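You operate a simulated robot arm through the tools that you are given. There is no shell and no other tool. Be economical: measure what you need, move in short steps, check, and stop when the job is done.

The job below is to be done with a simulated two-armed robot. You get a single attempt, and the scene is never put back.

## Task
Pass the full roll hand to hand into the tray, then load the blue core.
Fine: the blue-core roll goes in the winder's cradle, hold-down arm down on it.

The check looks at the end state, three seconds after you hand in, the way a careful person would. Anything else that was tipped, shoved, dropped, spilled or broken makes it a failure.

## Robot
Two 7-joint arms with two-finger parallel grippers on one trunk, on a base that drives. Base frame: it is fixed to the floor where the robot stands at the start and does not move with it; the origin is under the middle of the robot, x ahead of it, y to its left, z up; the surface under the hand at the start is at about z = 0.8. Lengths are in m, angles in rad, forces in N, time in s.
The left shoulder is at the start at [0.07, 0.163, 1.22], the right one opposite. With the tool pointing down near the work surface each hand reaches from about 0.36 to 0.88 m from the robot's upright axis, wherever it stands, measured 20 degrees to its own side. Places, roughly: blue-core roll (12x6x6 cm) [0.5, -0.4, 0.8]; cradle of the green winder [0.6, 0, 0.8]; green-core roll (12x6x6 cm) [0.6, 0, 0.8]; inside of the yellow tray [0.7, -0.3, 0.8]; orange hold-down arm [0.7, 0, 1]. Payload 3.43 kg a hand.
Tool frame (each hand has its own): the origin (TCP) lies between the finger pads and is the grasp point; the fingertips stand 0.034 m ahead of it; z points along the fingers, y is the line along which they close. Largest opening 0.128 m; finger width 0.024, thickness 0.012; the body of the gripper, 0.048 by 0.13 m, starts 0.096 m behind the TCP.
Orientation is that of the tool frame in the base frame, as [roll, pitch, yaw] about the fixed x, y, z axes, in that order (R = Rz(yaw) Ry(pitch) Rx(roll)). With the fingers straight down and closing along the base's y, the tool's x points along the base's -x, its y along +y and its z along -z.

## Interface
- The arms move only by the tool play_rows. It takes "left_plan", "right_plan" or both (then of equal length, played together; a hand with none holds still); each is one flat list of numbers, 7 for each row, row after row: the gripper command, from -1 (shut) to 1 (fully open), values between in proportion, then the shift along the base's x, y, z in units of 25 mm (1.0 is 25 mm), then the turn, a rotation vector about the base's x, y, z in units of 5 degrees (1.0 is 5 degrees). In form: [gripper, dx, dy, dz, rx, ry, rz, gripper, dx, dy, dz, rx, ry, rz, ...]. A call has 1 to 20 rows; each row shifts and turns the commanded pose from where the row before left it. A call with a number of a shift or a turn outside -1 to 1 is refused whole. A row lasts 0.2 s, in which the tool goes at most 0.05 m and 0.15 rad; a call with a longer step from one row to the next is refused whole, and so is a gripper value outside its range. Where a pose cannot be reached the arm comes as near as it can. A force on the tool above 60 N (or 10 N above the force at the start of the call, whichever is more), or a blocked arm, ends the call early, and 0.2 s more pass. Each finger travels about 0.153 m/s and halts on what it meets, pressing with about 22 N; the grip force reading is that of the motor and also rises with nothing between the fingers. The clock runs only during rows and for 0.2 s after the last one: add rows that do not move to give the fingers time. The reply holds the time, the measured pose of the TCP, the force on the tool along the base axes, the opening and the grip force, in the units named above and with some noise, with the torque about the TCP (base axes, N m) and any sound that the robot's microphone picked up.
- Cameras (640 x 400 px; columns grow to the right, rows downward): "scene" is now at [0.1347, -0.0115, 1.4371]; the picture's right is [-0.16, -0.99, 0.00], its down [-0.65, 0.10, -0.75] and it looks along [0.74, -0.12, -0.66] (base axes); focal length 275 px, centre (320, 200). "left" rides on the left gripper at [0.076, 0.011, -0.16] in its tool frame; the picture's right is [-0.15, 0.99, 0.00], its down [-0.88, -0.13, -0.46] and it looks along [-0.45, -0.07, 0.89] (tool axes); focal length 234 px, centre (320, 200). "right" rides on the right gripper at [0.076, -0.011, -0.16] in its tool frame; the picture's right is [0.15, 0.99, 0.00], its down [-0.88, 0.13, -0.46] and it looks along [-0.45, 0.07, 0.89] (tool axes); focal length 234 px, centre (320, 200).
- capture(camera): a new picture of that camera. No time passes.
- raise_lower(by): slides the trunk up (or, below 0, down) by that many m; the arms and the scene camera ride with it, the base frame stays. It gives what a move gives, with no picture.
- base_move(legs): drives the robot by 1 to 6 legs, each [ahead, left, turn to the left] in m, m and rad, along the robot's own axes; the way and the turn of a leg run together, so that a leg with both is an arc; at most 1.5 m and 3.142 rad a leg. The arms and the cameras ride along, it lands a little off, and it stops where it bumps. It gives what a move gives.
- head_to(pan, tilt): turns the head with the scene camera to pan (to the left, within 1.501 rad either way) and tilt (down, from -0.506 to 1.204), counted from straight ahead of the robot. It gives what a move gives.
- point_at(camera, pixels): for up to 12 pixels [column, row] of the newest picture of that camera ("zoom" is the newest enlarged one), the place [x, y, z] in the base frame of the surface seen there, good to about 0.002 m. No time passes.
- inspect(camera, box): a new picture of the part [left, top, right, bottom] of that camera's present view, enlarged. No time passes.
- sign_off(): hands the job in; it is judged then, once.

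Work in short steps. Measure before you move; look again where a grasp or a placing could have gone wrong, and mend it. You have 80 turns and 70 pictures in all, those below and enlarged ones among them. Open the grippers and draw the arms clear of the work before you hand the job in, unless the task says otherwise; then end with one line.

The tools are called after "Call:" as name(argument=value, ...) on one line, values as JSON. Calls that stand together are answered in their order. play_rows: Moves the arms, as the interface text tells. Its arguments: {"type":"object","properties":{"left_plan":{"type":"array"},"right_plan":{"type":"array"}},"required":[]} The other tools are called the same way: raise_lower (by) slides the trunk up or down; base_move (legs) drives the base; head_to (pan, tilt) turns the head that bears the scene camera; capture (camera) takes a picture; point_at (camera, pixels) gives the place of the surface under pixels of a picture; inspect (camera, box) takes an enlarged picture of a part of a camera's view; sign_off () hands the job in.

At the start:

```text
t: 0.0
left_ee_pos: [0.4188, 0.1387, 1.2221]
left_tool_rot: [3.141, 0.0, 3.141]
left_ft_force: [-0.6, 0.3, -0.5]
left_ft_torque: [-0.02, -0.03, 0.01]
left_opening: 0.1282
left_grasp_force: 0.1
right_ee_pos: [0.4538, -0.2545, 1.1674]
right_tool_rot: [-3.14, 0.0, 3.141]
right_ft_force: [0.1, 0.3, 0.0]
right_ft_torque: [0.01, 0.01, 0.01]
right_opening: 0.1281
right_grasp_force: 0.0
trunk travel left (down, up): [-0.7, 0.24]
robot x, y, heading: [0.0016, -0.0022, 0.004]
head pan, tilt: [-0.157, 0.724]
```

scene: 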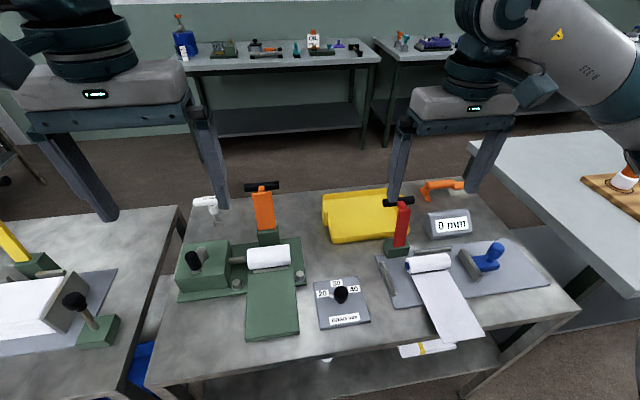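
right: 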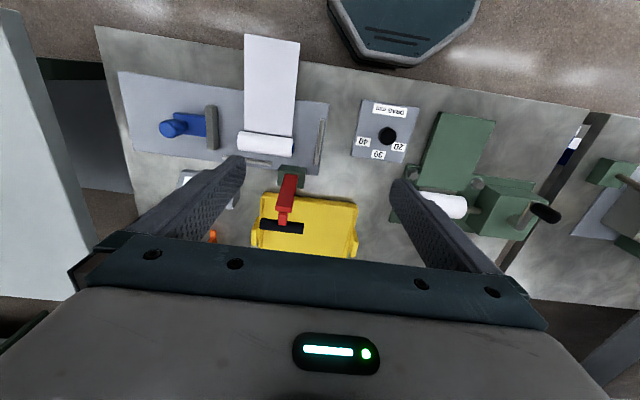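
left: 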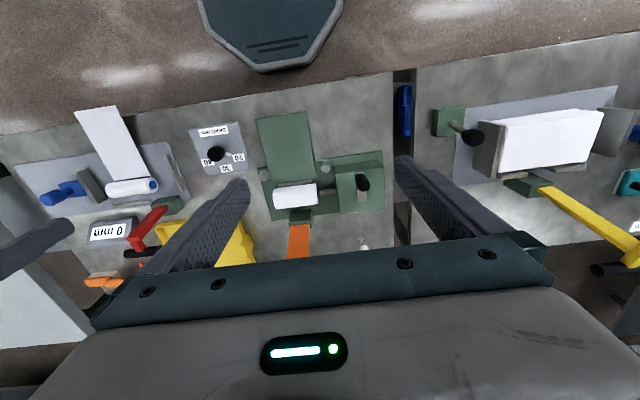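

The scene shows the winder with the white roll at about (268,257), the orange arm upright at (263,208), and the blue-core roll at (428,263) near a red lever. I'll enlarge both areas.

Call:
inspect(camera="scene", box=[160, 170, 320, 350])

Call:
inspect(camera="scene", box=[310, 170, 560, 360])

Call:
point_at(camera="scene", pixels=[[250, 258], [268, 256], [286, 253], [263, 210], [262, 187], [268, 237], [410, 265], [428, 263], [446, 260], [402, 220], [398, 201], [360, 220]])

```text
2.22 times, centred on (240, 260) of scene
```

zoom: 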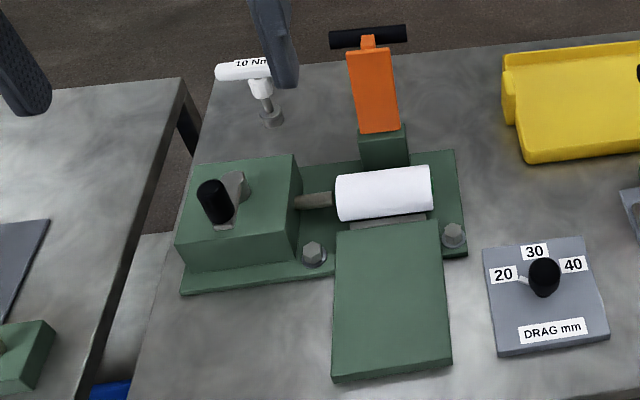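

```text
2.11 times, centred on (435, 265) of scene
```

zoom: 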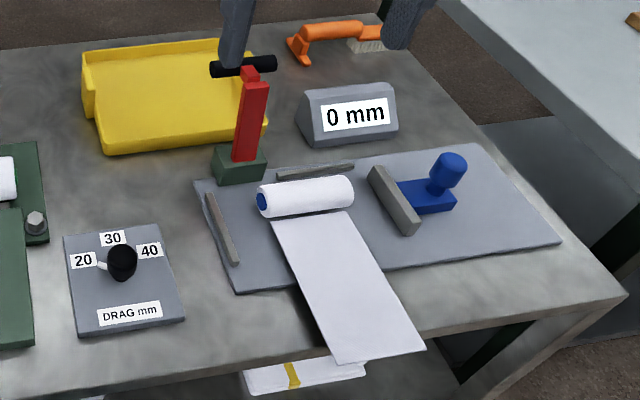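

```text
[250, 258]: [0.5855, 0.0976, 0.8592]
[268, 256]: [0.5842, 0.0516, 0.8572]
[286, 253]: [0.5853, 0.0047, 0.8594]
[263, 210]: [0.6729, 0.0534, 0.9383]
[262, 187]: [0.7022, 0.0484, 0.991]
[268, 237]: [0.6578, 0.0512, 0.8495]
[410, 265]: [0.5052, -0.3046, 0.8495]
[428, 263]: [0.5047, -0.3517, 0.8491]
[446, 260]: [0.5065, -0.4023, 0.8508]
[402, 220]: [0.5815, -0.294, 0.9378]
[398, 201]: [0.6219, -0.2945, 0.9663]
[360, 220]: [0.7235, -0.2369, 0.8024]
```

Rolls' tops are near z 0.858 (green) and 0.85 (blue), both axes along y. I need to see how the spindle, cradle and clamp hold the rolls, so I enlarge the wrist views.

Call:
inspect(camera="left", box=[240, 100, 400, 260])

Call:
inspect(camera="right", box=[100, 20, 360, 260])

Call:
inspect(camera="scene", box=[225, 225, 315, 285])

```text
2.50 times, centred on (320, 180) of left
```

zoom: 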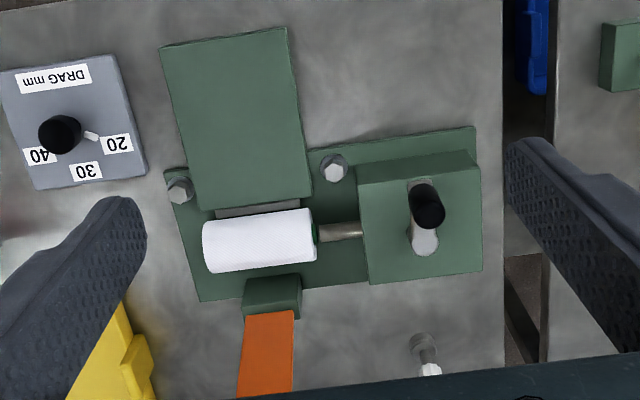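

```text
1.67 times, centred on (230, 140) of right
```

zoom: 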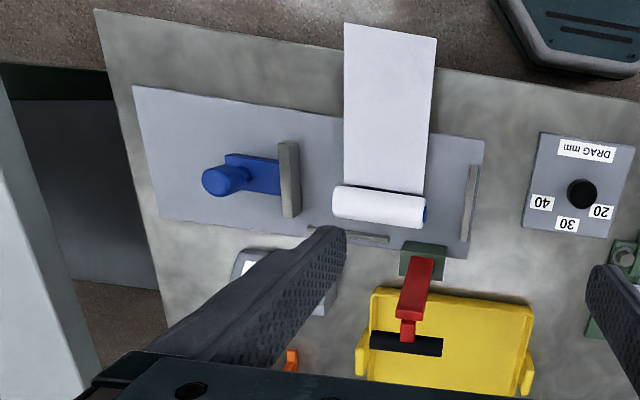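

```text
6.67 times, centred on (270, 255) of scene
```

zoom: 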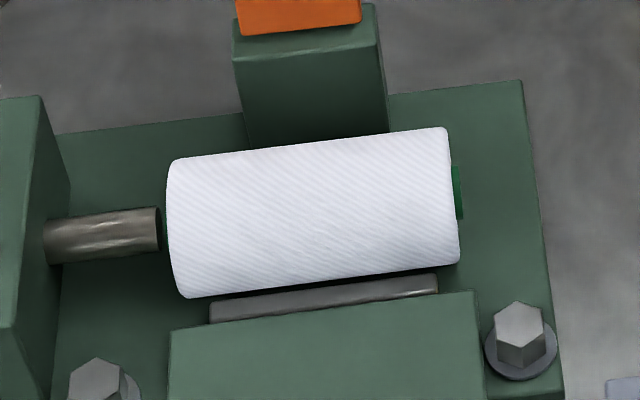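

The green core ends show at both ends of the winder roll, and the spindle stops just at its left end. I measure edges and heights around both places.

Call:
point_at(camera="zoom", pixels=[[180, 228], [310, 205], [450, 190], [310, 145], [310, 275], [330, 300], [330, 340], [456, 195], [150, 230], [60, 240], [490, 180], [310, 80]])

Call:
point_at(camera="scene", pixels=[[405, 268], [452, 258], [436, 256], [435, 274], [440, 290], [385, 285], [480, 290], [325, 200], [388, 194], [335, 242], [395, 236], [450, 215]])

Call:
point_at(camera="left", pixels=[[295, 187], [293, 195], [280, 198], [310, 195], [330, 193], [298, 215], [299, 240], [210, 250], [245, 225], [185, 225], [240, 265], [290, 140]])

```text
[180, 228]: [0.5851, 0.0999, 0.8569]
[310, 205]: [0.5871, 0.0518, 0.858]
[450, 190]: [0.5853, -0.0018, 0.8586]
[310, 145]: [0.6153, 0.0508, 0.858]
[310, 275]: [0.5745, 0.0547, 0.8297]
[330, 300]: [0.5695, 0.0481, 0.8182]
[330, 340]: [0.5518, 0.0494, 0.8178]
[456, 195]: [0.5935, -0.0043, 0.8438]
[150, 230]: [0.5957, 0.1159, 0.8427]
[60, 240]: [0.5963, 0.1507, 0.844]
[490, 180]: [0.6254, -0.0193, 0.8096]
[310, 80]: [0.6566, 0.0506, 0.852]
```

```text
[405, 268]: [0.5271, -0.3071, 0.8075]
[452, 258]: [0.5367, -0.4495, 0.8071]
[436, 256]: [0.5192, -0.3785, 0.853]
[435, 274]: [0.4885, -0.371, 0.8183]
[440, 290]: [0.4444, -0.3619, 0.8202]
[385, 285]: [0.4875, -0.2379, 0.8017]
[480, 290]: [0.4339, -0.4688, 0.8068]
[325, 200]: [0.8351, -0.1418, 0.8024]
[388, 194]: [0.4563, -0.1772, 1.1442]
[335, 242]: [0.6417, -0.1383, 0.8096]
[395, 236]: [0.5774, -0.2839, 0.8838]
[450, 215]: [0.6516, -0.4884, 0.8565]
```

```text
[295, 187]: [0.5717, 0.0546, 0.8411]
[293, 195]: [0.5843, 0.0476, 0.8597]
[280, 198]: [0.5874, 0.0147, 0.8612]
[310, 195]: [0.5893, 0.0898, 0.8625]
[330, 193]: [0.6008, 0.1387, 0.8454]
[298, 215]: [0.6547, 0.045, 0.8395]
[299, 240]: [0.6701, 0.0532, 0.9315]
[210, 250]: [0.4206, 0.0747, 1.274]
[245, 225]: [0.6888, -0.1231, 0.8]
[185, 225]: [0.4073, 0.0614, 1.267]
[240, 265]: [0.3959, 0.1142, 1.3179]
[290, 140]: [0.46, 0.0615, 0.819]
```

The winder roll's axis is about x 0.600, z 0.834, y −0.005…0.105, and the hinge post's front face is about x 0.655. Now I check the blue roll, its strip, the handles and the tray in detail.

Call:
inspect(camera="scene", box=[370, 225, 490, 360])

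Call:
point_at(camera="zoom", pixels=[[200, 192], [310, 185], [420, 168], [300, 160], [310, 205], [310, 222], [340, 300], [420, 450], [200, 220], [160, 195], [130, 230], [260, 130]])

Call:
point_at(camera="scene", pixels=[[247, 187], [277, 184], [195, 258], [200, 245], [386, 199], [411, 202], [326, 215], [360, 235], [378, 232], [350, 200], [400, 245], [335, 200]])

```text
2.96 times, centred on (430, 292) of scene
```

zoom: 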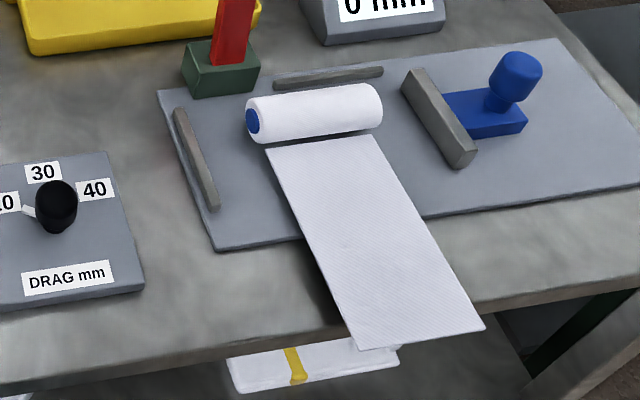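

```text
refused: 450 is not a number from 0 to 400
```

```text
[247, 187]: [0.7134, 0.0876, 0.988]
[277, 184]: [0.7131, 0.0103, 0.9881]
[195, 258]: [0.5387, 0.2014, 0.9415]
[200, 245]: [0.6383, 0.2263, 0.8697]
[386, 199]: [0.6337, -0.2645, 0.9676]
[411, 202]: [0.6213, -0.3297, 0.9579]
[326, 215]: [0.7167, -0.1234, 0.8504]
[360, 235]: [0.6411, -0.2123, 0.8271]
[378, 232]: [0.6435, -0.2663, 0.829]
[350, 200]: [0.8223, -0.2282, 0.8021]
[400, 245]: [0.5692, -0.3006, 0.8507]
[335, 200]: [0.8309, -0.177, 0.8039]
```

The zoom now shows the blue core end at about (252,121) and the strip running from the roll at (320,140) to (410,340). I measure those.

Call:
point_at(camera="zoom", pixels=[[252, 121], [264, 118], [316, 112], [372, 105], [316, 96], [316, 130], [322, 145], [360, 220], [410, 320], [220, 60], [195, 160], [440, 120]])

Call:
inspect(camera="right", box=[200, 100, 380, 270])

Call:
point_at(camera="right", pixels=[[265, 142], [265, 135], [265, 128], [240, 142], [292, 146], [270, 60], [325, 245], [350, 240], [300, 245], [262, 245], [355, 205], [270, 160]])

```text
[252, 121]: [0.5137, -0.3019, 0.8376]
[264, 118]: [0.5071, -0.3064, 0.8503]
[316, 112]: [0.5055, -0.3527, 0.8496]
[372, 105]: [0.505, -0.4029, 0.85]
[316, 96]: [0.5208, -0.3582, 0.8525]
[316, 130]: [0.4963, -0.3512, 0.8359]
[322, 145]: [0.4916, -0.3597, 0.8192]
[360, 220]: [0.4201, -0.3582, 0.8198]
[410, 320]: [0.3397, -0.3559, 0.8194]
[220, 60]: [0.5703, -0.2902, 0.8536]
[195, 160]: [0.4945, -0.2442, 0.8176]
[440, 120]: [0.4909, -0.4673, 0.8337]
```

```text
2.35 times, centred on (290, 185) of right
```

zoom: 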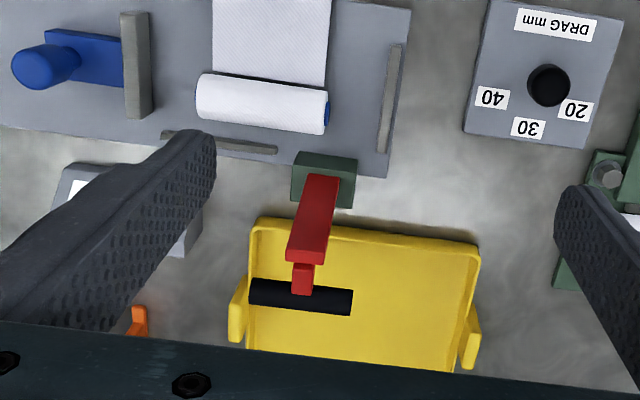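

```text
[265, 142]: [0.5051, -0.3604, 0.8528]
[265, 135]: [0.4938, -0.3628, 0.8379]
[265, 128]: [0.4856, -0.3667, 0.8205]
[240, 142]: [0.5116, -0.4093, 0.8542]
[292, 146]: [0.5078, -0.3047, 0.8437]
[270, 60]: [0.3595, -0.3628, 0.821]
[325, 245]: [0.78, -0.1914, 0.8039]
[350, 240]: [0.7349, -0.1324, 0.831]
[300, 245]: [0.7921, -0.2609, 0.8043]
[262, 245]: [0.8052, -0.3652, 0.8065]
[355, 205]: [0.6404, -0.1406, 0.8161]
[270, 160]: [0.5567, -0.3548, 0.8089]
```

Blue roll: axis at about x 0.514, z 0.832, y −0.30…−0.41, thinner, with the strip at z 0.82 in front of it. I swing the left hand over the winder roll, closing along x with camera on the outer side, and turn the right hand the mirror way.

Call:
play_rows(left_plan=[0.156, 0.403, -0.142, -0.378, 0, 0, -1, 0.156, 0.403, -0.142, -0.378, 0, 0, -1, 0.156, 0.403, -0.142, -0.378, 0, 0, -1, 0.156, 0.403, -0.142, -0.378, 0, 0, -1, 0.156, 0.403, -0.142, -0.378, 0, 0, -1, 0.156, 0.403, -0.142, -0.378, 0, 0, -1, 0.156, 0.403, -0.142, -0.378, 0, 0, -1, 0.156, 0.403, -0.142, -0.378, 0, 0, -1, 0.156, 0.403, -0.142, -0.378, 0, 0, -1, 0.156, 0.403, -0.142, -0.378, 0, 0, -1, 0.156, 0.403, -0.142, -0.378, 0, 0, -1, 0.156, 0.403, -0.142, -0.378, 0, 0, -1, 0.156, 0.403, -0.142, -0.378, 0, 0, -1, 0.156, 0.403, -0.142, -0.378, 0, 0, -1, 0.156, 0.403, -0.142, -0.378, 0, 0, -1, 0.156, 0.403, -0.142, -0.378, 0, 0, -1, 0.156, 0.403, -0.142, -0.378, 0, 0, -1, 0.156, 0.403, -0.142, -0.378, 0, 0, -1], right_plan=[0.5, 0, 0, 0, 0, 0, 1, 0.5, 0, 0, 0, 0, 0, 1, 0.5, 0, 0, 0, 0, 0, 1, 0.5, 0, 0, 0, 0, 0, 1, 0.5, 0, 0, 0, 0, 0, 1, 0.5, 0, 0, 0, 0, 0, 1, 0.5, 0, 0, 0, 0, 0, 1, 0.5, 0, 0, 0, 0, 0, 1, 0.5, 0, 0, 0, 0, 0, 1, 0.5, 0, 0, 0, 0, 0, 1, 0.5, 0, 0, 0, 0, 0, 1, 0.5, 0, 0, 0, 0, 0, 1, 0.5, 0, 0, 0, 0, 0, 1, 0.5, 0, 0, 0, 0, 0, 1, 0.5, 0, 0, 0, 0, 0, 1, 0.5, 0, 0, 0, 0, 0, 1, 0.5, 0, 0, 0, 0, 0, 1, 0.5, 0, 0, 0, 0, 0, 1])

```text
t: 3.8
left_ee_pos: [0.6018, 0.0768, 1.0517]
left_tool_rot: [3.141, -0.001, 1.568]
left_ft_force: [-0.1, 0.1, 0.4]
left_ft_torque: [0.0, 0.01, 0.0]
left_opening: 0.0739
left_grasp_force: 0.1
right_ee_pos: [0.3981, -0.2038, 1.1631]
right_tool_rot: [3.141, 0.0, -1.572]
right_ft_force: [0.4, -0.2, 0.4]
right_ft_torque: [0.0, 0.0, 0.02]
right_opening: 0.0958
right_grasp_force: 0.0
right hand out of reach, approached as far as the arm can: row 15, 16, 17, 18
trunk travel left (down, up): [-0.7, 0.24]
robot x, y, heading: [0.0018, -0.002, 0.001]
head pan, tilt: [-0.157, 0.724]
```

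Left is above the roll at (0.602, 0.077). I check the left and scene views before descending.

Call:
capture(camera="left")

Call:
capture(camera="scene")

```text
59 pictures are left
```

left: 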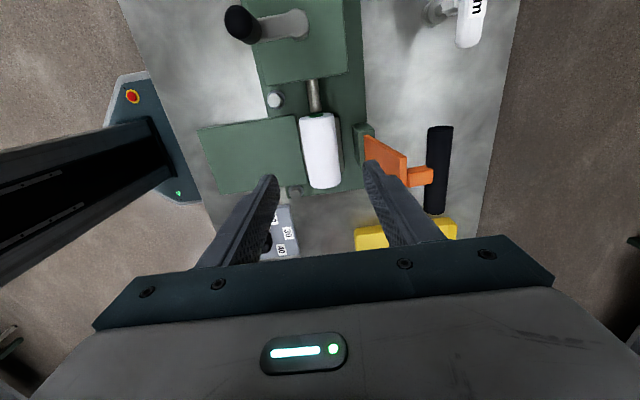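

```text
58 pictures are left
```

scene: 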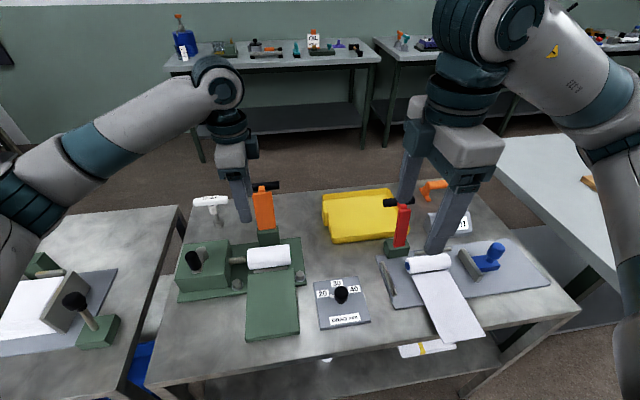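

The left view shows the roll at (320,150), post at (362,135). I get their exact places from this near-overhead view.

Call:
point_at(camera="left", pixels=[[303, 135], [308, 120], [318, 135], [330, 140], [318, 118], [322, 180], [353, 128], [360, 128], [314, 100], [345, 135], [300, 150], [372, 150]])

Call:
inspect(camera="left", box=[250, 80, 410, 200])

```text
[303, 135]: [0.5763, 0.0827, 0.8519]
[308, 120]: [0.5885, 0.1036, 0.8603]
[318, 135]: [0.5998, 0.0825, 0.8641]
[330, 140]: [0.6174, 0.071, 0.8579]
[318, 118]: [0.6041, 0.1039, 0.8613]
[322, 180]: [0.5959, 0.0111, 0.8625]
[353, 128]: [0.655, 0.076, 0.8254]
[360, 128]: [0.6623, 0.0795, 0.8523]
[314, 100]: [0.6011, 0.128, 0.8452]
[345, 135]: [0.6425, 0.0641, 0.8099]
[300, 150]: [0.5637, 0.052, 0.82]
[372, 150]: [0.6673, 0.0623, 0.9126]
```

```text
3.33 times, centred on (330, 140) of left
```

zoom: 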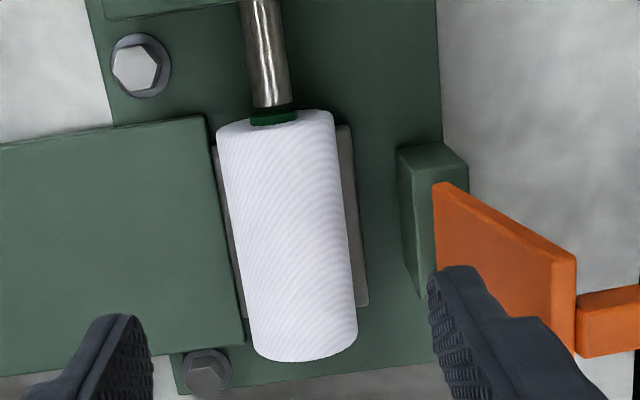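

Roll axis x≈0.599, top 0.864, post face 0.655; the fingers at opening 0.074 clear it. I descend to TCP z≈0.859.

Call:
play_rows(left_plan=[0.156, -0.1, 0, -1, 0, 0, 0, 0.156, 0, 0, -1, 0, 0, 0, 0.156, 0, 0, -1, 0, 0, 0, 0.156, 0, 0, -1, 0, 0, 0, 0.156, 0, 0, -1, 0, 0, 0, 0.156, 0, 0, -1, 0, 0, 0, 0.156, 0, 0, -0.7, 0, 0, 0, 0.156, 0, 0, -0.5, 0, 0, 0, 0.156, 0, 0, -0.5, 0, 0, 0, 0.156, 0, 0, 0, 0, 0, 0])

Call:
inspect(camera="left", box=[200, 60, 440, 260])

```text
t: 6.0
left_ee_pos: [0.5984, 0.076, 0.859]
left_tool_rot: [3.141, 0.002, 1.57]
left_ft_force: [-0.7, -0.5, -0.1]
left_ft_torque: [-0.03, -0.01, 0.0]
left_opening: 0.0741
left_grasp_force: 0.0
right_ee_pos: [0.3985, -0.2048, 1.1614]
right_tool_rot: [-3.141, 0.0, -1.572]
right_ft_force: [1.1, 1.2, 0.9]
right_ft_torque: [0.03, -0.01, -0.01]
right_opening: 0.0961
right_grasp_force: 0.1
trunk travel left (down, up): [-0.7, 0.24]
robot x, y, heading: [-0.0017, 0.0053, 0.002]
head pan, tilt: [-0.157, 0.724]
```

```text
2.00 times, centred on (320, 160) of left
```

zoom: 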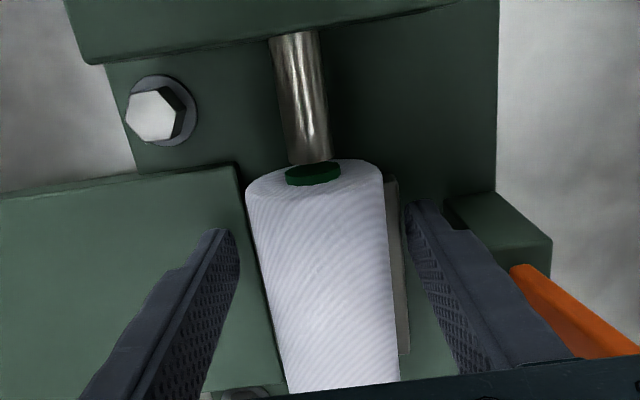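

The spindle stops short of the core, so the roll is free; the fingers straddle it cleanly. I close and lift straight up.

Call:
play_rows(left_plan=[-0.3, 0, 0, 0, 0, 0, 0, -1, 0, 0, 0, 0, 0, 0, -1, 0, 0, 0, 0, 0, 0, -1, 0, 0, 0, 0, 0, 0, -1, 0, 0, 0.5, 0, 0, 0, -1, 0, 0, 0.5, 0, 0, 0, -1, 0, 0, 1, 0, 0, 0, -1, 0, 0, 1, 0, 0, 0])

Call:
capture(camera="scene")

```text
t: 7.8
left_ee_pos: [0.5969, 0.0747, 0.9345]
left_tool_rot: [3.14, 0.002, 1.569]
left_ft_force: [-0.6, 0.4, -0.7]
left_ft_torque: [-0.01, -0.04, 0.0]
left_opening: 0.0001
left_grasp_force: 22.1
right_ee_pos: [0.3965, -0.2047, 1.1634]
right_tool_rot: [-3.141, 0.0, -1.575]
right_ft_force: [0.1, 0.8, 0.4]
right_ft_torque: [-0.04, -0.03, 0.0]
right_opening: 0.0958
right_grasp_force: 0.2
trunk travel left (down, up): [-0.7, 0.24]
robot x, y, heading: [-0.0013, -0.0025, -0.0]
head pan, tilt: [-0.157, 0.724]
```

```text
55 pictures are left
```

scene: 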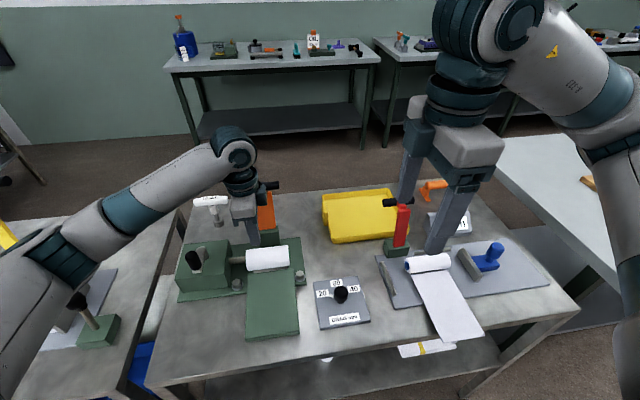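

The grip slipped off the top (opening 0); the roll still seems to sit in the cradle. I look from the left hand and measure the cradle beside the roll to see how low I can go.

Call:
inspect(camera="left", box=[220, 60, 420, 220])

Call:
inspect(camera="scene", box=[225, 225, 315, 285])

```text
2.50 times, centred on (320, 140) of left
```

zoom: 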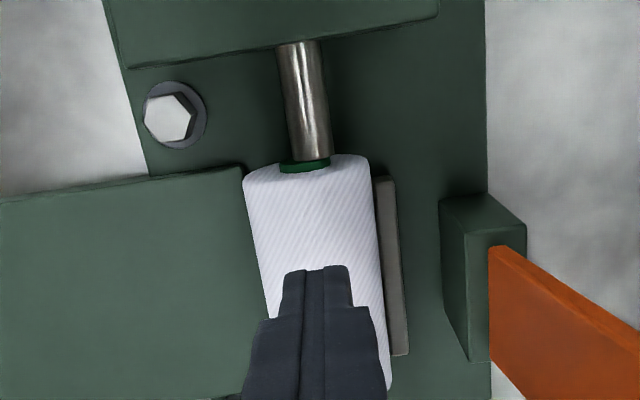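

```text
6.67 times, centred on (270, 255) of scene
```

zoom: 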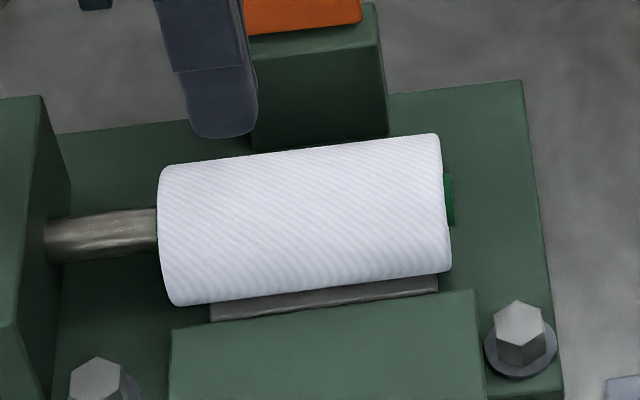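

The roll moved only a few mm toward the spindle. I measure it and the cradle again.

Call:
point_at(camera="zoom", pixels=[[170, 235], [300, 215], [430, 195], [300, 145], [430, 140], [180, 165], [330, 298], [230, 314], [420, 284], [300, 265], [448, 200], [150, 230]])

Call:
point_at(camera="left", pixels=[[375, 150], [374, 180], [376, 190], [322, 125], [330, 140], [350, 150], [306, 140], [338, 125], [365, 145], [380, 150], [310, 130], [345, 130]])

```text
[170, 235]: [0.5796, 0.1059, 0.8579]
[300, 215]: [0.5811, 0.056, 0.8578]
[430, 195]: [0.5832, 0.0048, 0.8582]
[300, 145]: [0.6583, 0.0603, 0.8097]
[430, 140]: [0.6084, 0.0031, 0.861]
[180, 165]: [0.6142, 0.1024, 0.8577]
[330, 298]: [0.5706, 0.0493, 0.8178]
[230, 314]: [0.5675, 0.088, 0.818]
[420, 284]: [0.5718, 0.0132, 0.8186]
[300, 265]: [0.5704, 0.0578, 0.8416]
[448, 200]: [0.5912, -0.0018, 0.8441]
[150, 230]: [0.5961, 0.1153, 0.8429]
```

```text
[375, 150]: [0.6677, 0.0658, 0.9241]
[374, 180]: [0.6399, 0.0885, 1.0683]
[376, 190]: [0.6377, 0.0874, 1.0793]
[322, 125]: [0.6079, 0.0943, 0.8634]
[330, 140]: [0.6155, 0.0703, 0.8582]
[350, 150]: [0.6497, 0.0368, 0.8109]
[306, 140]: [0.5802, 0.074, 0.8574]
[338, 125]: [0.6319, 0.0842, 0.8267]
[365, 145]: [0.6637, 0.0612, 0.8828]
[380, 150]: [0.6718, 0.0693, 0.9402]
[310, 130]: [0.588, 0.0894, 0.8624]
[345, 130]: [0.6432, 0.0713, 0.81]
```

The cradle/table top beside the roll is z 0.818–0.82, so I can go ~5 mm lower. I reopen, shift nearer the roll's centre (y 0.065), go down to z 0.854, and close without lifting to see the opening.

Call:
play_rows(left_plan=[0.156, 0, -0.4, 0, 0, 0, 0, 0.156, 0, 0, 0, 0, 0, 0, 0.156, 0, 0, 0, 0, 0, 0, 0.156, 0, 0, 0, 0, 0, 0, 0.156, 0, 0, -1, 0, 0, 0, 0.156, 0, 0, -1, 0, 0, 0, 0.156, 0, 0, -0.6, 0, 0, 0, 0.156, 0, 0, -0.4, 0, 0, 0, 0.156, 0, 0, -0.2, 0, 0, 0, 0.156, 0, 0, 0, 0, 0, 0, 0, 0, 0, 0, 0, 0, 0, -0.2, 0, 0, 0, 0, 0, 0, -0.5, 0, 0, 0, 0, 0, 0, -0.5, 0, 0, 0, 0, 0, 0, -0.5, 0, 0, 0, 0, 0, 0])

Call:
inspect(camera="left", box=[200, 60, 440, 260])

```text
t: 11.0
left_ee_pos: [0.6033, 0.0652, 0.8535]
left_tool_rot: [3.137, 0.0, 1.573]
left_ft_force: [37.0, -2.5, 7.5]
left_ft_torque: [-0.11, -1.3, -0.63]
left_opening: 0.0618
left_grasp_force: 22.2
right_ee_pos: [0.4013, -0.2057, 1.1607]
right_tool_rot: [3.137, -0.001, -1.572]
right_ft_force: [-0.1, 0.4, 0.4]
right_ft_torque: [-0.01, 0.03, -0.04]
right_opening: 0.0959
right_grasp_force: 0.0
trunk travel left (down, up): [-0.7, 0.24]
robot x, y, heading: [0.0018, 0.0027, 0.004]
head pan, tilt: [-0.157, 0.724]
```

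```text
2.00 times, centred on (320, 160) of left
```

zoom: 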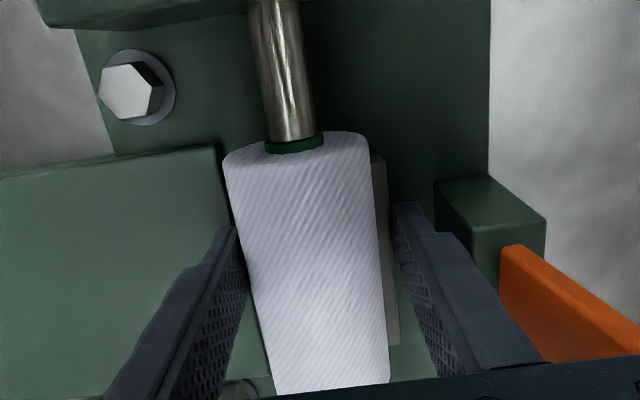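

The rear fingertip is caught on the cradle rim, so the rim stands higher and a cross grip has too little purchase. Better: grip the two flat end faces above the spindle (roll length ~0.11 < 0.128). I open, rise, and turn the left hand back.

Call:
play_rows(left_plan=[0.156, 0, 0, 0, 0, 0, 0, 0.156, 0, 0, 0, 0, 0, 0, 0.156, 0, 0, 0.4, 0, 0, 0, 0.156, 0, 0, 1, 0, 0, 0, 0.156, 0, 0, 1, 0, 0, 0, 0.156, 0, 0, 1, 0, 0, 0, 0.156, 0, 0, 1, 0, 0, 0, 0.156, 0, 0, 1, 0, 0, 0])

Call:
play_rows(left_plan=[1, 0, 0, 0, 0, 0, 1, 1, 0, 0, 0, 0, 0, 1, 1, 0, 0, 0, 0, 0, 1, 1, 0, 0, 0, 0, 0, 1, 1, 0, 0, 0, 0, 0, 1, 1, 0, 0, 0, 0, 0, 1, 1, 0, 0, 0, 0, 0, 1, 1, 0, 0, 0, 0, 0, 1, 1, 0, 0, 0, 0, 0, 1, 1, 0, 0, 0, 0, 0, 1, 1, 0, 0, 0, 0, 0, 1, 1, 0, 0, 0, 0, 0, 1, 1, 0, 0, 0, 0, 0, 1, 1, 0, 0, 0, 0, 0, 1, 1, 0, 0, 0, 0, 0, 1, 1, 0, 0, 0, 0, 0, 1, 1, 0, 0, 0, 0, 0, 1, 1, 0, 0, 0, 0, 0, 1])

Call:
capture(camera="left")

Call:
inspect(camera="scene", box=[225, 225, 315, 285])

```text
t: 12.8
left_ee_pos: [0.5989, 0.0654, 0.99]
left_tool_rot: [3.141, 0.0, 1.572]
left_ft_force: [0.3, -0.2, -0.4]
left_ft_torque: [-0.03, -0.04, 0.01]
left_opening: 0.0741
left_grasp_force: 0.0
right_ee_pos: [0.3984, -0.2048, 1.1629]
right_tool_rot: [3.141, 0.0, -1.573]
right_ft_force: [0.0, -0.4, -0.5]
right_ft_torque: [0.02, -0.02, -0.01]
right_opening: 0.0964
right_grasp_force: 0.0
trunk travel left (down, up): [-0.7, 0.24]
robot x, y, heading: [-0.0009, -0.0005, 0.0]
head pan, tilt: [-0.157, 0.724]
```

```text
t: 16.6
left_ee_pos: [0.5985, 0.0657, 0.9896]
left_tool_rot: [3.141, 0.001, -3.141]
left_ft_force: [-0.6, 0.5, 0.2]
left_ft_torque: [0.02, -0.06, -0.01]
left_opening: 0.1278
left_grasp_force: 0.0
right_ee_pos: [0.3985, -0.2038, 1.1627]
right_tool_rot: [3.141, -0.001, -1.571]
right_ft_force: [0.3, -0.3, 0.0]
right_ft_torque: [0.0, 0.01, 0.03]
right_opening: 0.096
right_grasp_force: 0.0
trunk travel left (down, up): [-0.7, 0.24]
robot x, y, heading: [-0.0007, 0.0035, 0.003]
head pan, tilt: [-0.157, 0.724]
```

```text
51 pictures are left
```

left: 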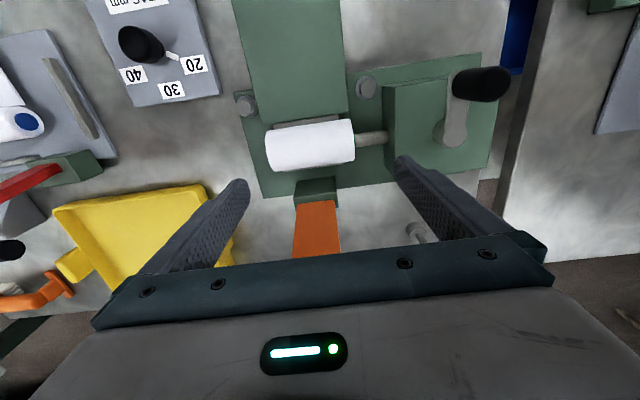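

```text
6.67 times, centred on (270, 255) of scene
```

zoom: 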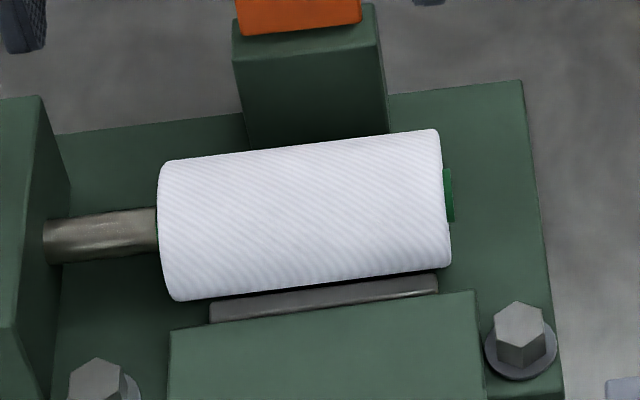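

The roll still lies well in the cradle. I measure its ends from both views.

Call:
point_at(camera="zoom", pixels=[[163, 215], [172, 200], [436, 175], [440, 160], [300, 180], [448, 195], [300, 150], [172, 240], [436, 215], [157, 215], [155, 235]])

Call:
point_at(camera="left", pixels=[[274, 150], [270, 145], [345, 140], [350, 142], [310, 143], [362, 138], [385, 110], [440, 110], [480, 85], [446, 130], [310, 160]])

```text
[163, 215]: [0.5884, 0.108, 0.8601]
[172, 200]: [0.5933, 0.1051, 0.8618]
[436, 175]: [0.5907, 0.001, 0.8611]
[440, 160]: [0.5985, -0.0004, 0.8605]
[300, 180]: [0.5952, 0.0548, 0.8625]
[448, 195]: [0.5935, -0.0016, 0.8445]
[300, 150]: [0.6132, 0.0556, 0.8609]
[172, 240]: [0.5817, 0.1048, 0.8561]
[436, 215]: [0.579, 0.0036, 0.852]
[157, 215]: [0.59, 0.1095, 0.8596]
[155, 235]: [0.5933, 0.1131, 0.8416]
```

```text
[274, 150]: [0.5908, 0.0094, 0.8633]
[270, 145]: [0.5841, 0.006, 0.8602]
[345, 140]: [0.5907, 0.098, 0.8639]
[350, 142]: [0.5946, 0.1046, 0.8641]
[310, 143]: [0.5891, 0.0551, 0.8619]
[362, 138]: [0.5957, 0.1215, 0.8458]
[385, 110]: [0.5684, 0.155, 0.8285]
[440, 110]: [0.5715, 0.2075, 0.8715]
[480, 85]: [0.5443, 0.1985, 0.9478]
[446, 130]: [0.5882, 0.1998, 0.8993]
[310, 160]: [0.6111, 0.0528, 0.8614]
```

Roll spans y 0.000…0.109, axis x≈0.598; spindle top is z 0.846. I centre at y 0.0545, descend to tips at ≈0.849, and close on the end faces.

Call:
play_rows(left_plan=[1, 0, -0.45, 0, 0, 0, 0, 1, 0, 0, -1, 0, 0, 0, 1, 0, 0, -1, 0, 0, 0, 1, 0, 0, -1, 0, 0, 0, 1, 0, 0, -0.7, 0, 0, 0, 1, 0, 0, -0.5, 0, 0, 0, 1, 0, 0, 0, 0, 0, 0])

Call:
inspect(camera="left", box=[160, 60, 480, 260])

```text
t: 18.2
left_ee_pos: [0.5976, 0.0541, 0.8837]
left_tool_rot: [3.141, 0.001, -3.141]
left_ft_force: [-0.5, -0.1, 0.5]
left_ft_torque: [0.0, -0.01, 0.0]
left_opening: 0.128
left_grasp_force: 0.1
right_ee_pos: [0.3981, -0.205, 1.1633]
right_tool_rot: [-3.14, 0.0, -1.573]
right_ft_force: [0.9, 1.1, 0.5]
right_ft_torque: [0.01, 0.04, -0.02]
right_opening: 0.096
right_grasp_force: 0.0
trunk travel left (down, up): [-0.7, 0.24]
robot x, y, heading: [-0.0022, -0.002, -0.007]
head pan, tilt: [-0.157, 0.724]
```

```text
2.00 times, centred on (320, 160) of left
```

zoom: 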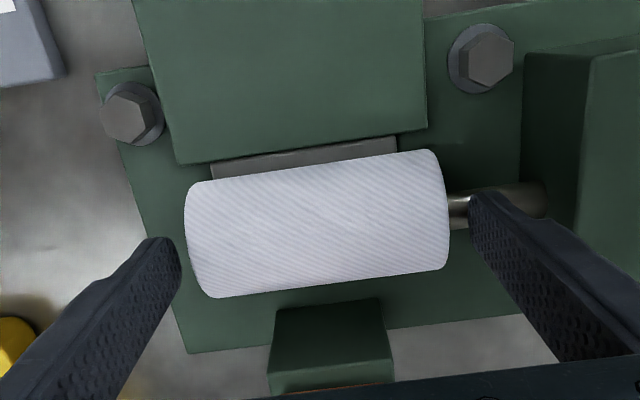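

The fingers bracket both ends evenly. I close, then lift a little.

Call:
play_rows(left_plan=[0.7, 0, 0, 0, 0, 0, 0, 0.3, 0, 0, 0, 0, 0, 0, -1, 0, 0, 0, 0, 0, 0, -1, 0, 0, 0, 0, 0, 0, -1, 0, 0, 0.3, 0, 0, 0, -1, 0, 0, 0.5, 0, 0, 0, -1, 0, 0, 0.5, 0, 0, 0, -1, 0, 0, 0.5, 0, 0, 0])

Call:
inspect(camera="left", box=[160, 60, 480, 260])

```text
t: 20.0
left_ee_pos: [0.5971, 0.054, 0.9301]
left_tool_rot: [3.141, 0.001, 3.141]
left_ft_force: [0.1, -0.6, -0.8]
left_ft_torque: [0.01, 0.03, 0.02]
left_opening: 0.109
left_grasp_force: 21.6
right_ee_pos: [0.3985, -0.204, 1.1617]
right_tool_rot: [-3.141, 0.0, -1.573]
right_ft_force: [0.4, 0.5, 0.2]
right_ft_torque: [0.03, 0.02, -0.01]
right_opening: 0.0957
right_grasp_force: 0.0
trunk travel left (down, up): [-0.7, 0.24]
robot x, y, heading: [0.0057, -0.0012, 0.005]
head pan, tilt: [-0.157, 0.724]
```

```text
2.00 times, centred on (320, 160) of left
```

zoom: 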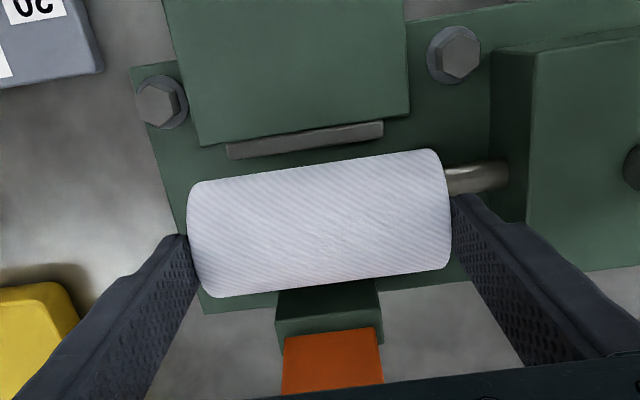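

Held firmly (opening 0.109), and it is light. I lift it to about (0.58,−0.05,1.10) while pitching the right hand forward by 75°.

Call:
play_rows(left_plan=[-1, 0, 0, 0.97, 0, 0, 0, -1, 0, 0, 0.97, 0, 0, 0, -1, 0, 0, 0.97, 0, 0, 0, -1, 0, 0, 0.97, 0, 0, 0, -1, 0, 0, 0.97, 0, 0, 0, -1, 0, 0, 0.97, 0, 0, 0, -1, 0, 0, 0.97, 0, 0, 0, -1, -0.1, -0.6, 0, 0, 0, 0, -1, -0.1, -0.6, 0, 0, 0, 0, -1, -0.1, -0.6, 0, 0, 0, 0, -1, -0.1, -0.6, 0, 0, 0, 0, -1, -0.1, -0.6, 0, 0, 0, 0, -1, -0.1, -0.6, 0, 0, 0, 0, -1, -0.1, -0.56, 0, 0, 0, 0, -1, 0, 0, 0, 0, 0, 0], right_plan=[0.5, 0, 0, 0, 0, -1, 0, 0.5, 0, 0, 0, 0, -1, 0, 0.5, 0, 0, 0, 0, -1, 0, 0.5, 0, 0, 0, 0, -1, 0, 0.5, 0, 0, 0, 0, -1, 0, 0.5, 0, 0, 0, 0, -1, 0, 0.5, 0, 0, 0, 0, -1, 0, 0.5, 0, 0, 0, 0, -1, 0, 0.5, 0, 0, 0, 0, -1, 0, 0.5, 0, 0, 0, 0, -1, 0, 0.5, 0, 0, 0, 0, -1, 0, 0.5, 0, 0, 0, 0, -1, 0, 0.5, 0, 0, 0, 0, -1, 0, 0.5, 0, 0, 0, 0, -1, 0, 0.5, 0, 0, 0, 0, -1, 0])

Call:
capture(camera="scene")

```text
t: 23.2
left_ee_pos: [0.5818, -0.0497, 1.0977]
left_tool_rot: [-3.141, -0.001, -3.14]
left_ft_force: [0.3, -0.9, -0.7]
left_ft_torque: [-0.01, -0.03, -0.01]
left_opening: 0.1095
left_grasp_force: 21.9
right_ee_pos: [0.576, -0.1615, 1.2774]
right_tool_rot: [-1.832, 0.0, -1.57]
right_ft_force: [0.4, -0.3, 0.2]
right_ft_torque: [-0.02, -0.01, -0.04]
right_opening: 0.0959
right_grasp_force: 0.0
right hand out of reach, approached as far as the arm can: row 4, 5, 6, 7, 8, 9, 10, 11, 12, 13, 14, 15
trunk travel left (down, up): [-0.7, 0.24]
robot x, y, heading: [-0.0022, 0.0009, 0.001]
head pan, tilt: [-0.157, 0.724]
```

```text
47 pictures are left
```

scene: 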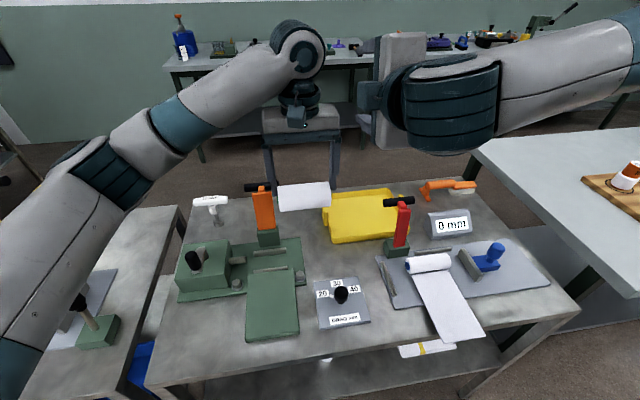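

The right arm cannot point forward that close; approaching sideways (pointing +y) suits it better. I undo the right hand's turns while backing it off to the right.

Call:
play_rows(right_plan=[0.5, -0.336, -0.4, -0.15, 0, 1, 0, 0.5, -0.336, -0.4, -0.15, 0, 1, 0, 0.5, -0.336, -0.4, -0.15, 0, 1, 0, 0.5, -0.336, -0.4, -0.15, 0, 1, 0, 0.5, -0.336, -0.4, -0.15, 0, 1, 0, 0.5, -0.336, -0.4, -0.15, 0, 1, 0, 0.5, -0.336, -0.4, -0.15, 0, 1, 0, 0.5, -0.336, -0.4, -0.15, 0, 1, 0, 0.5, -0.336, -0.4, -0.15, 0, 1, 0, 0.5, -0.336, -0.4, -0.15, 0, 1, 0, 0.5, -0.336, -0.4, -0.15, 0, 1, 0, 0.5, -0.336, -0.4, -0.15, 0, 1, 0, 0.5, -0.336, -0.4, -0.15, 0, 1, 0, 0.5, -0.336, -0.4, -0.15, 0, 1, 0, 0.5, -0.336, -0.4, -0.15, 0, 1, 0, 0.5, 0, 0, 0, 0, 0, -1, 0.5, 0, 0, 0, 0, 0, -1, 0.5, 0, 0, 0, 0, 0, -1, 0.5, 0, 0, 0, 0, 0, -1, 0.5, 0, 0, 0, 0, 0, -1])

```text
t: 27.4
left_ee_pos: [0.5815, -0.0498, 1.0976]
left_tool_rot: [3.141, -0.002, 3.141]
left_ft_force: [-0.4, -0.2, -1.4]
left_ft_torque: [0.0, 0.03, 0.03]
left_opening: 0.1094
left_grasp_force: 21.8
right_ee_pos: [0.4318, -0.165, 1.0932]
right_tool_rot: [-2.865, -0.002, -2.011]
right_ft_force: [-0.2, 0.5, 0.1]
right_ft_torque: [-0.02, 0.03, -0.02]
right_opening: 0.0958
right_grasp_force: 0.1
right hand out of reach, approached as far as the arm can: row 6, 7, 8, 9, 10, 11, 12, 13, 14, 15
trunk travel left (down, up): [-0.7, 0.24]
robot x, y, heading: [-0.0005, -0.0024, 0.003]
head pan, tilt: [-0.157, 0.724]
```

Right is at (0.43,−0.165) with a bit of residual tilt. I turn it back toward yaw π moving right, start tilting it, and turn the left hand (with roll) −90° so the roll lies along x.

Call:
play_rows(left_plan=[-1, 0, 0, 0, 0, 0, -1, -1, 0, 0, 0, 0, 0, -1, -1, 0, 0, 0, 0, 0, -1, -1, 0, 0, 0, 0, 0, -1, -1, 0, 0, 0, 0, 0, -1, -1, 0, 0, 0, 0, 0, -1, -1, 0, 0, 0, 0, 0, -1, -1, 0, 0, 0, 0, 0, -1, -1, 0, 0, 0, 0, 0, -1, -1, 0, 0, 0, 0, 0, -1, -1, 0, 0, 0, 0, 0, -1, -1, 0, 0, 0, 0, 0, -1, -1, 0, 0, 0, 0, 0, -1, -1, 0, 0, 0, 0, 0, -1, -1, 0, 0, 0, 0, 0, -1, -1, 0, 0, 0, 0, 0, -1, -1, 0, 0, 0, 0, 0, -1, -1, 0, 0, 0, 0, 0, -1, -1, 0, 0, 0, 0, 0, 0, -1, 0, 0, 0, 0, 0, 0], right_plan=[0.5, 0.3, -0.46, 0, 0, 0, -1, 0.5, 0.3, -0.46, 0, 0, 0, -1, 0.5, 0.3, -0.46, 0, 0, 0, -1, 0.5, 0.3, -0.46, 0, 0, 0, -1, 0.5, 0.3, -0.46, 0, 0, 0, -1, 0.5, 0.3, -0.46, 0, 0, 0, -1, 0.5, 0.3, -0.46, 0, 0, 0, -1, 0.5, 0.3, -0.46, 0, 0, 0, -1, 0.5, 0.3, -0.46, 0, 0, 0, -1, 0.5, 0.3, -0.46, 0, 0, 0, -1, 0.5, 0.3, -0.46, 0, 0, 0, -1, 0.5, 0.3, -0.46, 0, 0, 0, -1, 0.5, 0.3, -0.46, 0, 0, 0, -1, 0.5, 0, 0, 0, 1, 0, 0, 0.5, 0, 0, 0, 1, 0, 0, 0.5, 0, 0, 0, 1, 0, 0, 0.5, 0, 0, 0, 1, 0, 0, 0.5, 0, 0, 0, 1, 0, 0, 0.5, 0, 0, 0, 1, 0, 0, 0.5, 0, 0, 0, 1, 0, 0])

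Call:
capture(camera="scene")

```text
t: 31.6
left_ee_pos: [0.5798, -0.0504, 1.0982]
left_tool_rot: [-3.14, 0.0, 1.57]
left_ft_force: [-0.7, 1.1, -1.9]
left_ft_torque: [0.02, 0.01, -0.03]
left_opening: 0.1092
left_grasp_force: 21.8
right_ee_pos: [0.5278, -0.3153, 1.0927]
right_tool_rot: [2.804, -0.006, 3.141]
right_ft_force: [0.4, -0.1, -0.3]
right_ft_torque: [0.0, 0.02, 0.03]
right_opening: 0.0958
right_grasp_force: 0.1
trunk travel left (down, up): [-0.7, 0.24]
robot x, y, heading: [-0.0003, 0.0034, -0.004]
head pan, tilt: [-0.157, 0.724]
```

```text
46 pictures are left
```

scene: 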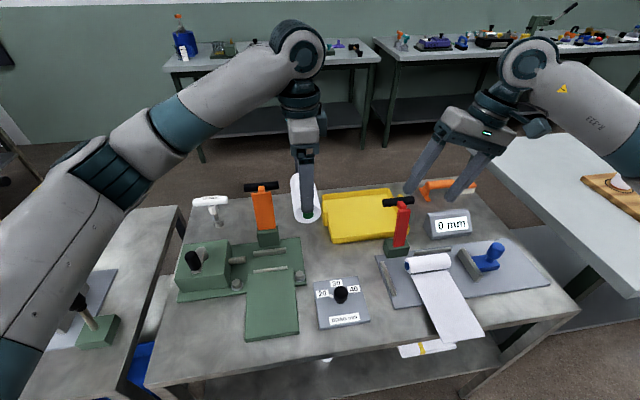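

Roll now lies along x at about (0.58,−0.05,1.05). I tilt the right hand 55° more so it points left, and line it up in x.

Call:
play_rows(right_plan=[0.5, 0.19, 0.15, 0, 1, 0, 0, 0.5, 0.19, 0.15, 0, 1, 0, 0, 0.5, 0.19, 0.15, 0, 1, 0, 0, 0.5, 0.19, 0.15, 0, 1, 0, 0, 0.5, 0.19, 0.15, 0, 1, 0, 0, 0.5, 0.19, 0.15, 0, 1, 0, 0, 0.5, 0.19, 0.15, 0, 1, 0, 0, 0.5, 0.19, 0.15, 0, 1, 0, 0, 0.5, 0.19, 0.15, 0, 1, 0, 0, 0.5, 0.19, 0.15, 0, 1, 0, 0, 0.5, 0.19, 0.15, 0, 1, 0, 0, 0.5, 0, 0, 0, 0, 0, 0])

Call:
capture(camera="right")

Call:
inspect(camera="scene", box=[240, 80, 500, 250])

```text
t: 34.2
left_ee_pos: [0.5802, -0.05, 1.0986]
left_tool_rot: [-3.141, 0.001, 1.572]
left_ft_force: [0.6, 0.6, -1.2]
left_ft_torque: [0.0, 0.0, 0.01]
left_opening: 0.1095
left_grasp_force: 21.9
right_ee_pos: [0.5822, -0.2723, 1.0933]
right_tool_rot: [1.845, -0.003, -3.139]
right_ft_force: [-0.3, 0.1, 0.2]
right_ft_torque: [0.02, -0.02, -0.01]
right_opening: 0.0962
right_grasp_force: 0.0
trunk travel left (down, up): [-0.7, 0.24]
robot x, y, heading: [-0.002, 0.002, 0.001]
head pan, tilt: [-0.157, 0.724]
```

```text
45 pictures are left
```

right: 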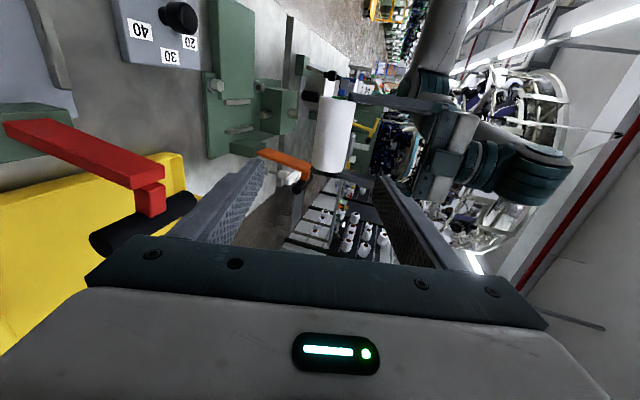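

```text
2.35 times, centred on (370, 165) of scene
```

zoom: 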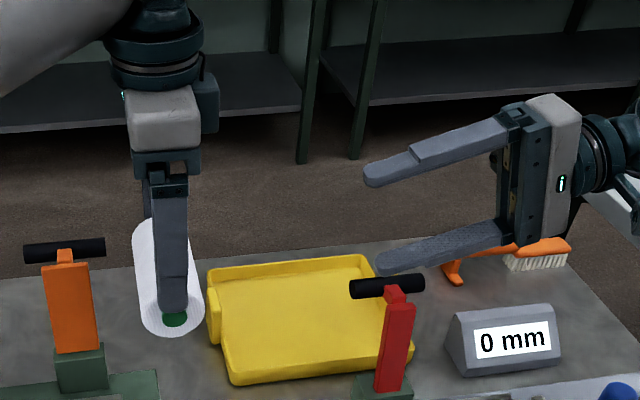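

The right hand (opening facing left) is lined up with the roll. I measure the roll's place in both views.

Call:
point_at(camera="right", pixels=[[325, 110], [335, 110], [345, 110], [325, 140], [335, 140], [325, 160], [335, 165], [318, 140], [348, 140]])

Call:
point_at(camera="zoom", pixels=[[145, 230], [150, 300], [172, 290], [176, 318], [190, 300], [195, 230], [140, 260]])

```text
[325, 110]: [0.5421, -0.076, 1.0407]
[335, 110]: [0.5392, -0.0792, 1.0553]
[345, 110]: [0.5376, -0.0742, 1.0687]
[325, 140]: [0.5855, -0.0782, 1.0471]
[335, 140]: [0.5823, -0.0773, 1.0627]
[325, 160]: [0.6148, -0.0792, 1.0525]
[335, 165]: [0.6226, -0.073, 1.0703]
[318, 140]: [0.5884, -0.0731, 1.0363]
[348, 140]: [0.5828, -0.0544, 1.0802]
```

```text
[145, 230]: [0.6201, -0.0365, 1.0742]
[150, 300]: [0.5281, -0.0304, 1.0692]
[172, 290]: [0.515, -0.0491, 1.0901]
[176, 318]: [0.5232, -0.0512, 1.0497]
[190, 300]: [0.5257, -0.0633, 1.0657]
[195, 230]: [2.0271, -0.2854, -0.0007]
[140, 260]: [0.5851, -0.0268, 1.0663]
```

Roll axis is at y −0.05, z 1.052. I slide the right hand in so its TCP sits at the axis, without closing yet.

Call:
play_rows(right_plan=[0.5, -0.01, 0.966, -0.182, 0, 0, 0, 0.5, -0.01, 0.966, -0.182, 0, 0, 0, 0.5, -0.01, 0.966, -0.182, 0, 0, 0, 0.5, -0.01, 0.966, -0.182, 0, 0, 0, 0.5, -0.01, 0.966, -0.182, 0, 0, 0, 0.5, -0.01, 0.966, -0.182, 0, 0, 0, 0.5, -0.01, 0.966, -0.182, 0, 0, 0, 0.5, -0.01, 0.966, -0.182, 0, 0, 0, 0.5, -0.01, 0.966, -0.182, 0, 0, 0, 0.5, 0, 0, 0, 0, 0, 0])

Call:
inspect(camera="scene", box=[240, 80, 500, 250])

Call:
inspect(camera="right", box=[200, 50, 440, 250])

```text
t: 36.4
left_ee_pos: [0.5815, -0.0494, 1.0996]
left_tool_rot: [3.14, -0.001, 1.571]
left_ft_force: [0.8, -0.4, -0.2]
left_ft_torque: [0.01, 0.0, 0.02]
left_opening: 0.1095
left_grasp_force: 22.2
right_ee_pos: [0.5787, -0.056, 1.053]
right_tool_rot: [1.849, -0.003, -3.139]
right_ft_force: [-0.5, 0.3, 0.4]
right_ft_torque: [-0.02, 0.04, 0.0]
right_opening: 0.096
right_grasp_force: 0.1
trunk travel left (down, up): [-0.7, 0.24]
robot x, y, heading: [0.0008, -0.0023, 0.001]
head pan, tilt: [-0.157, 0.724]
```

```text
2.35 times, centred on (370, 165) of scene
```

zoom: 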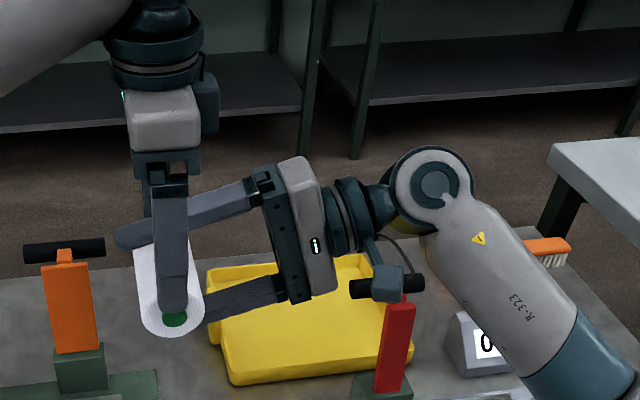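

```text
2.00 times, centred on (320, 150) of right
```

zoom: 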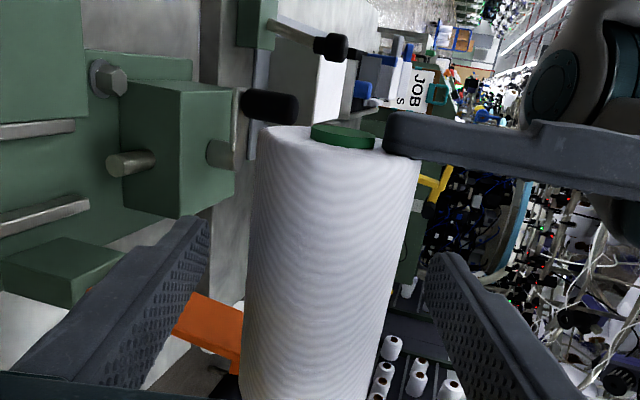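

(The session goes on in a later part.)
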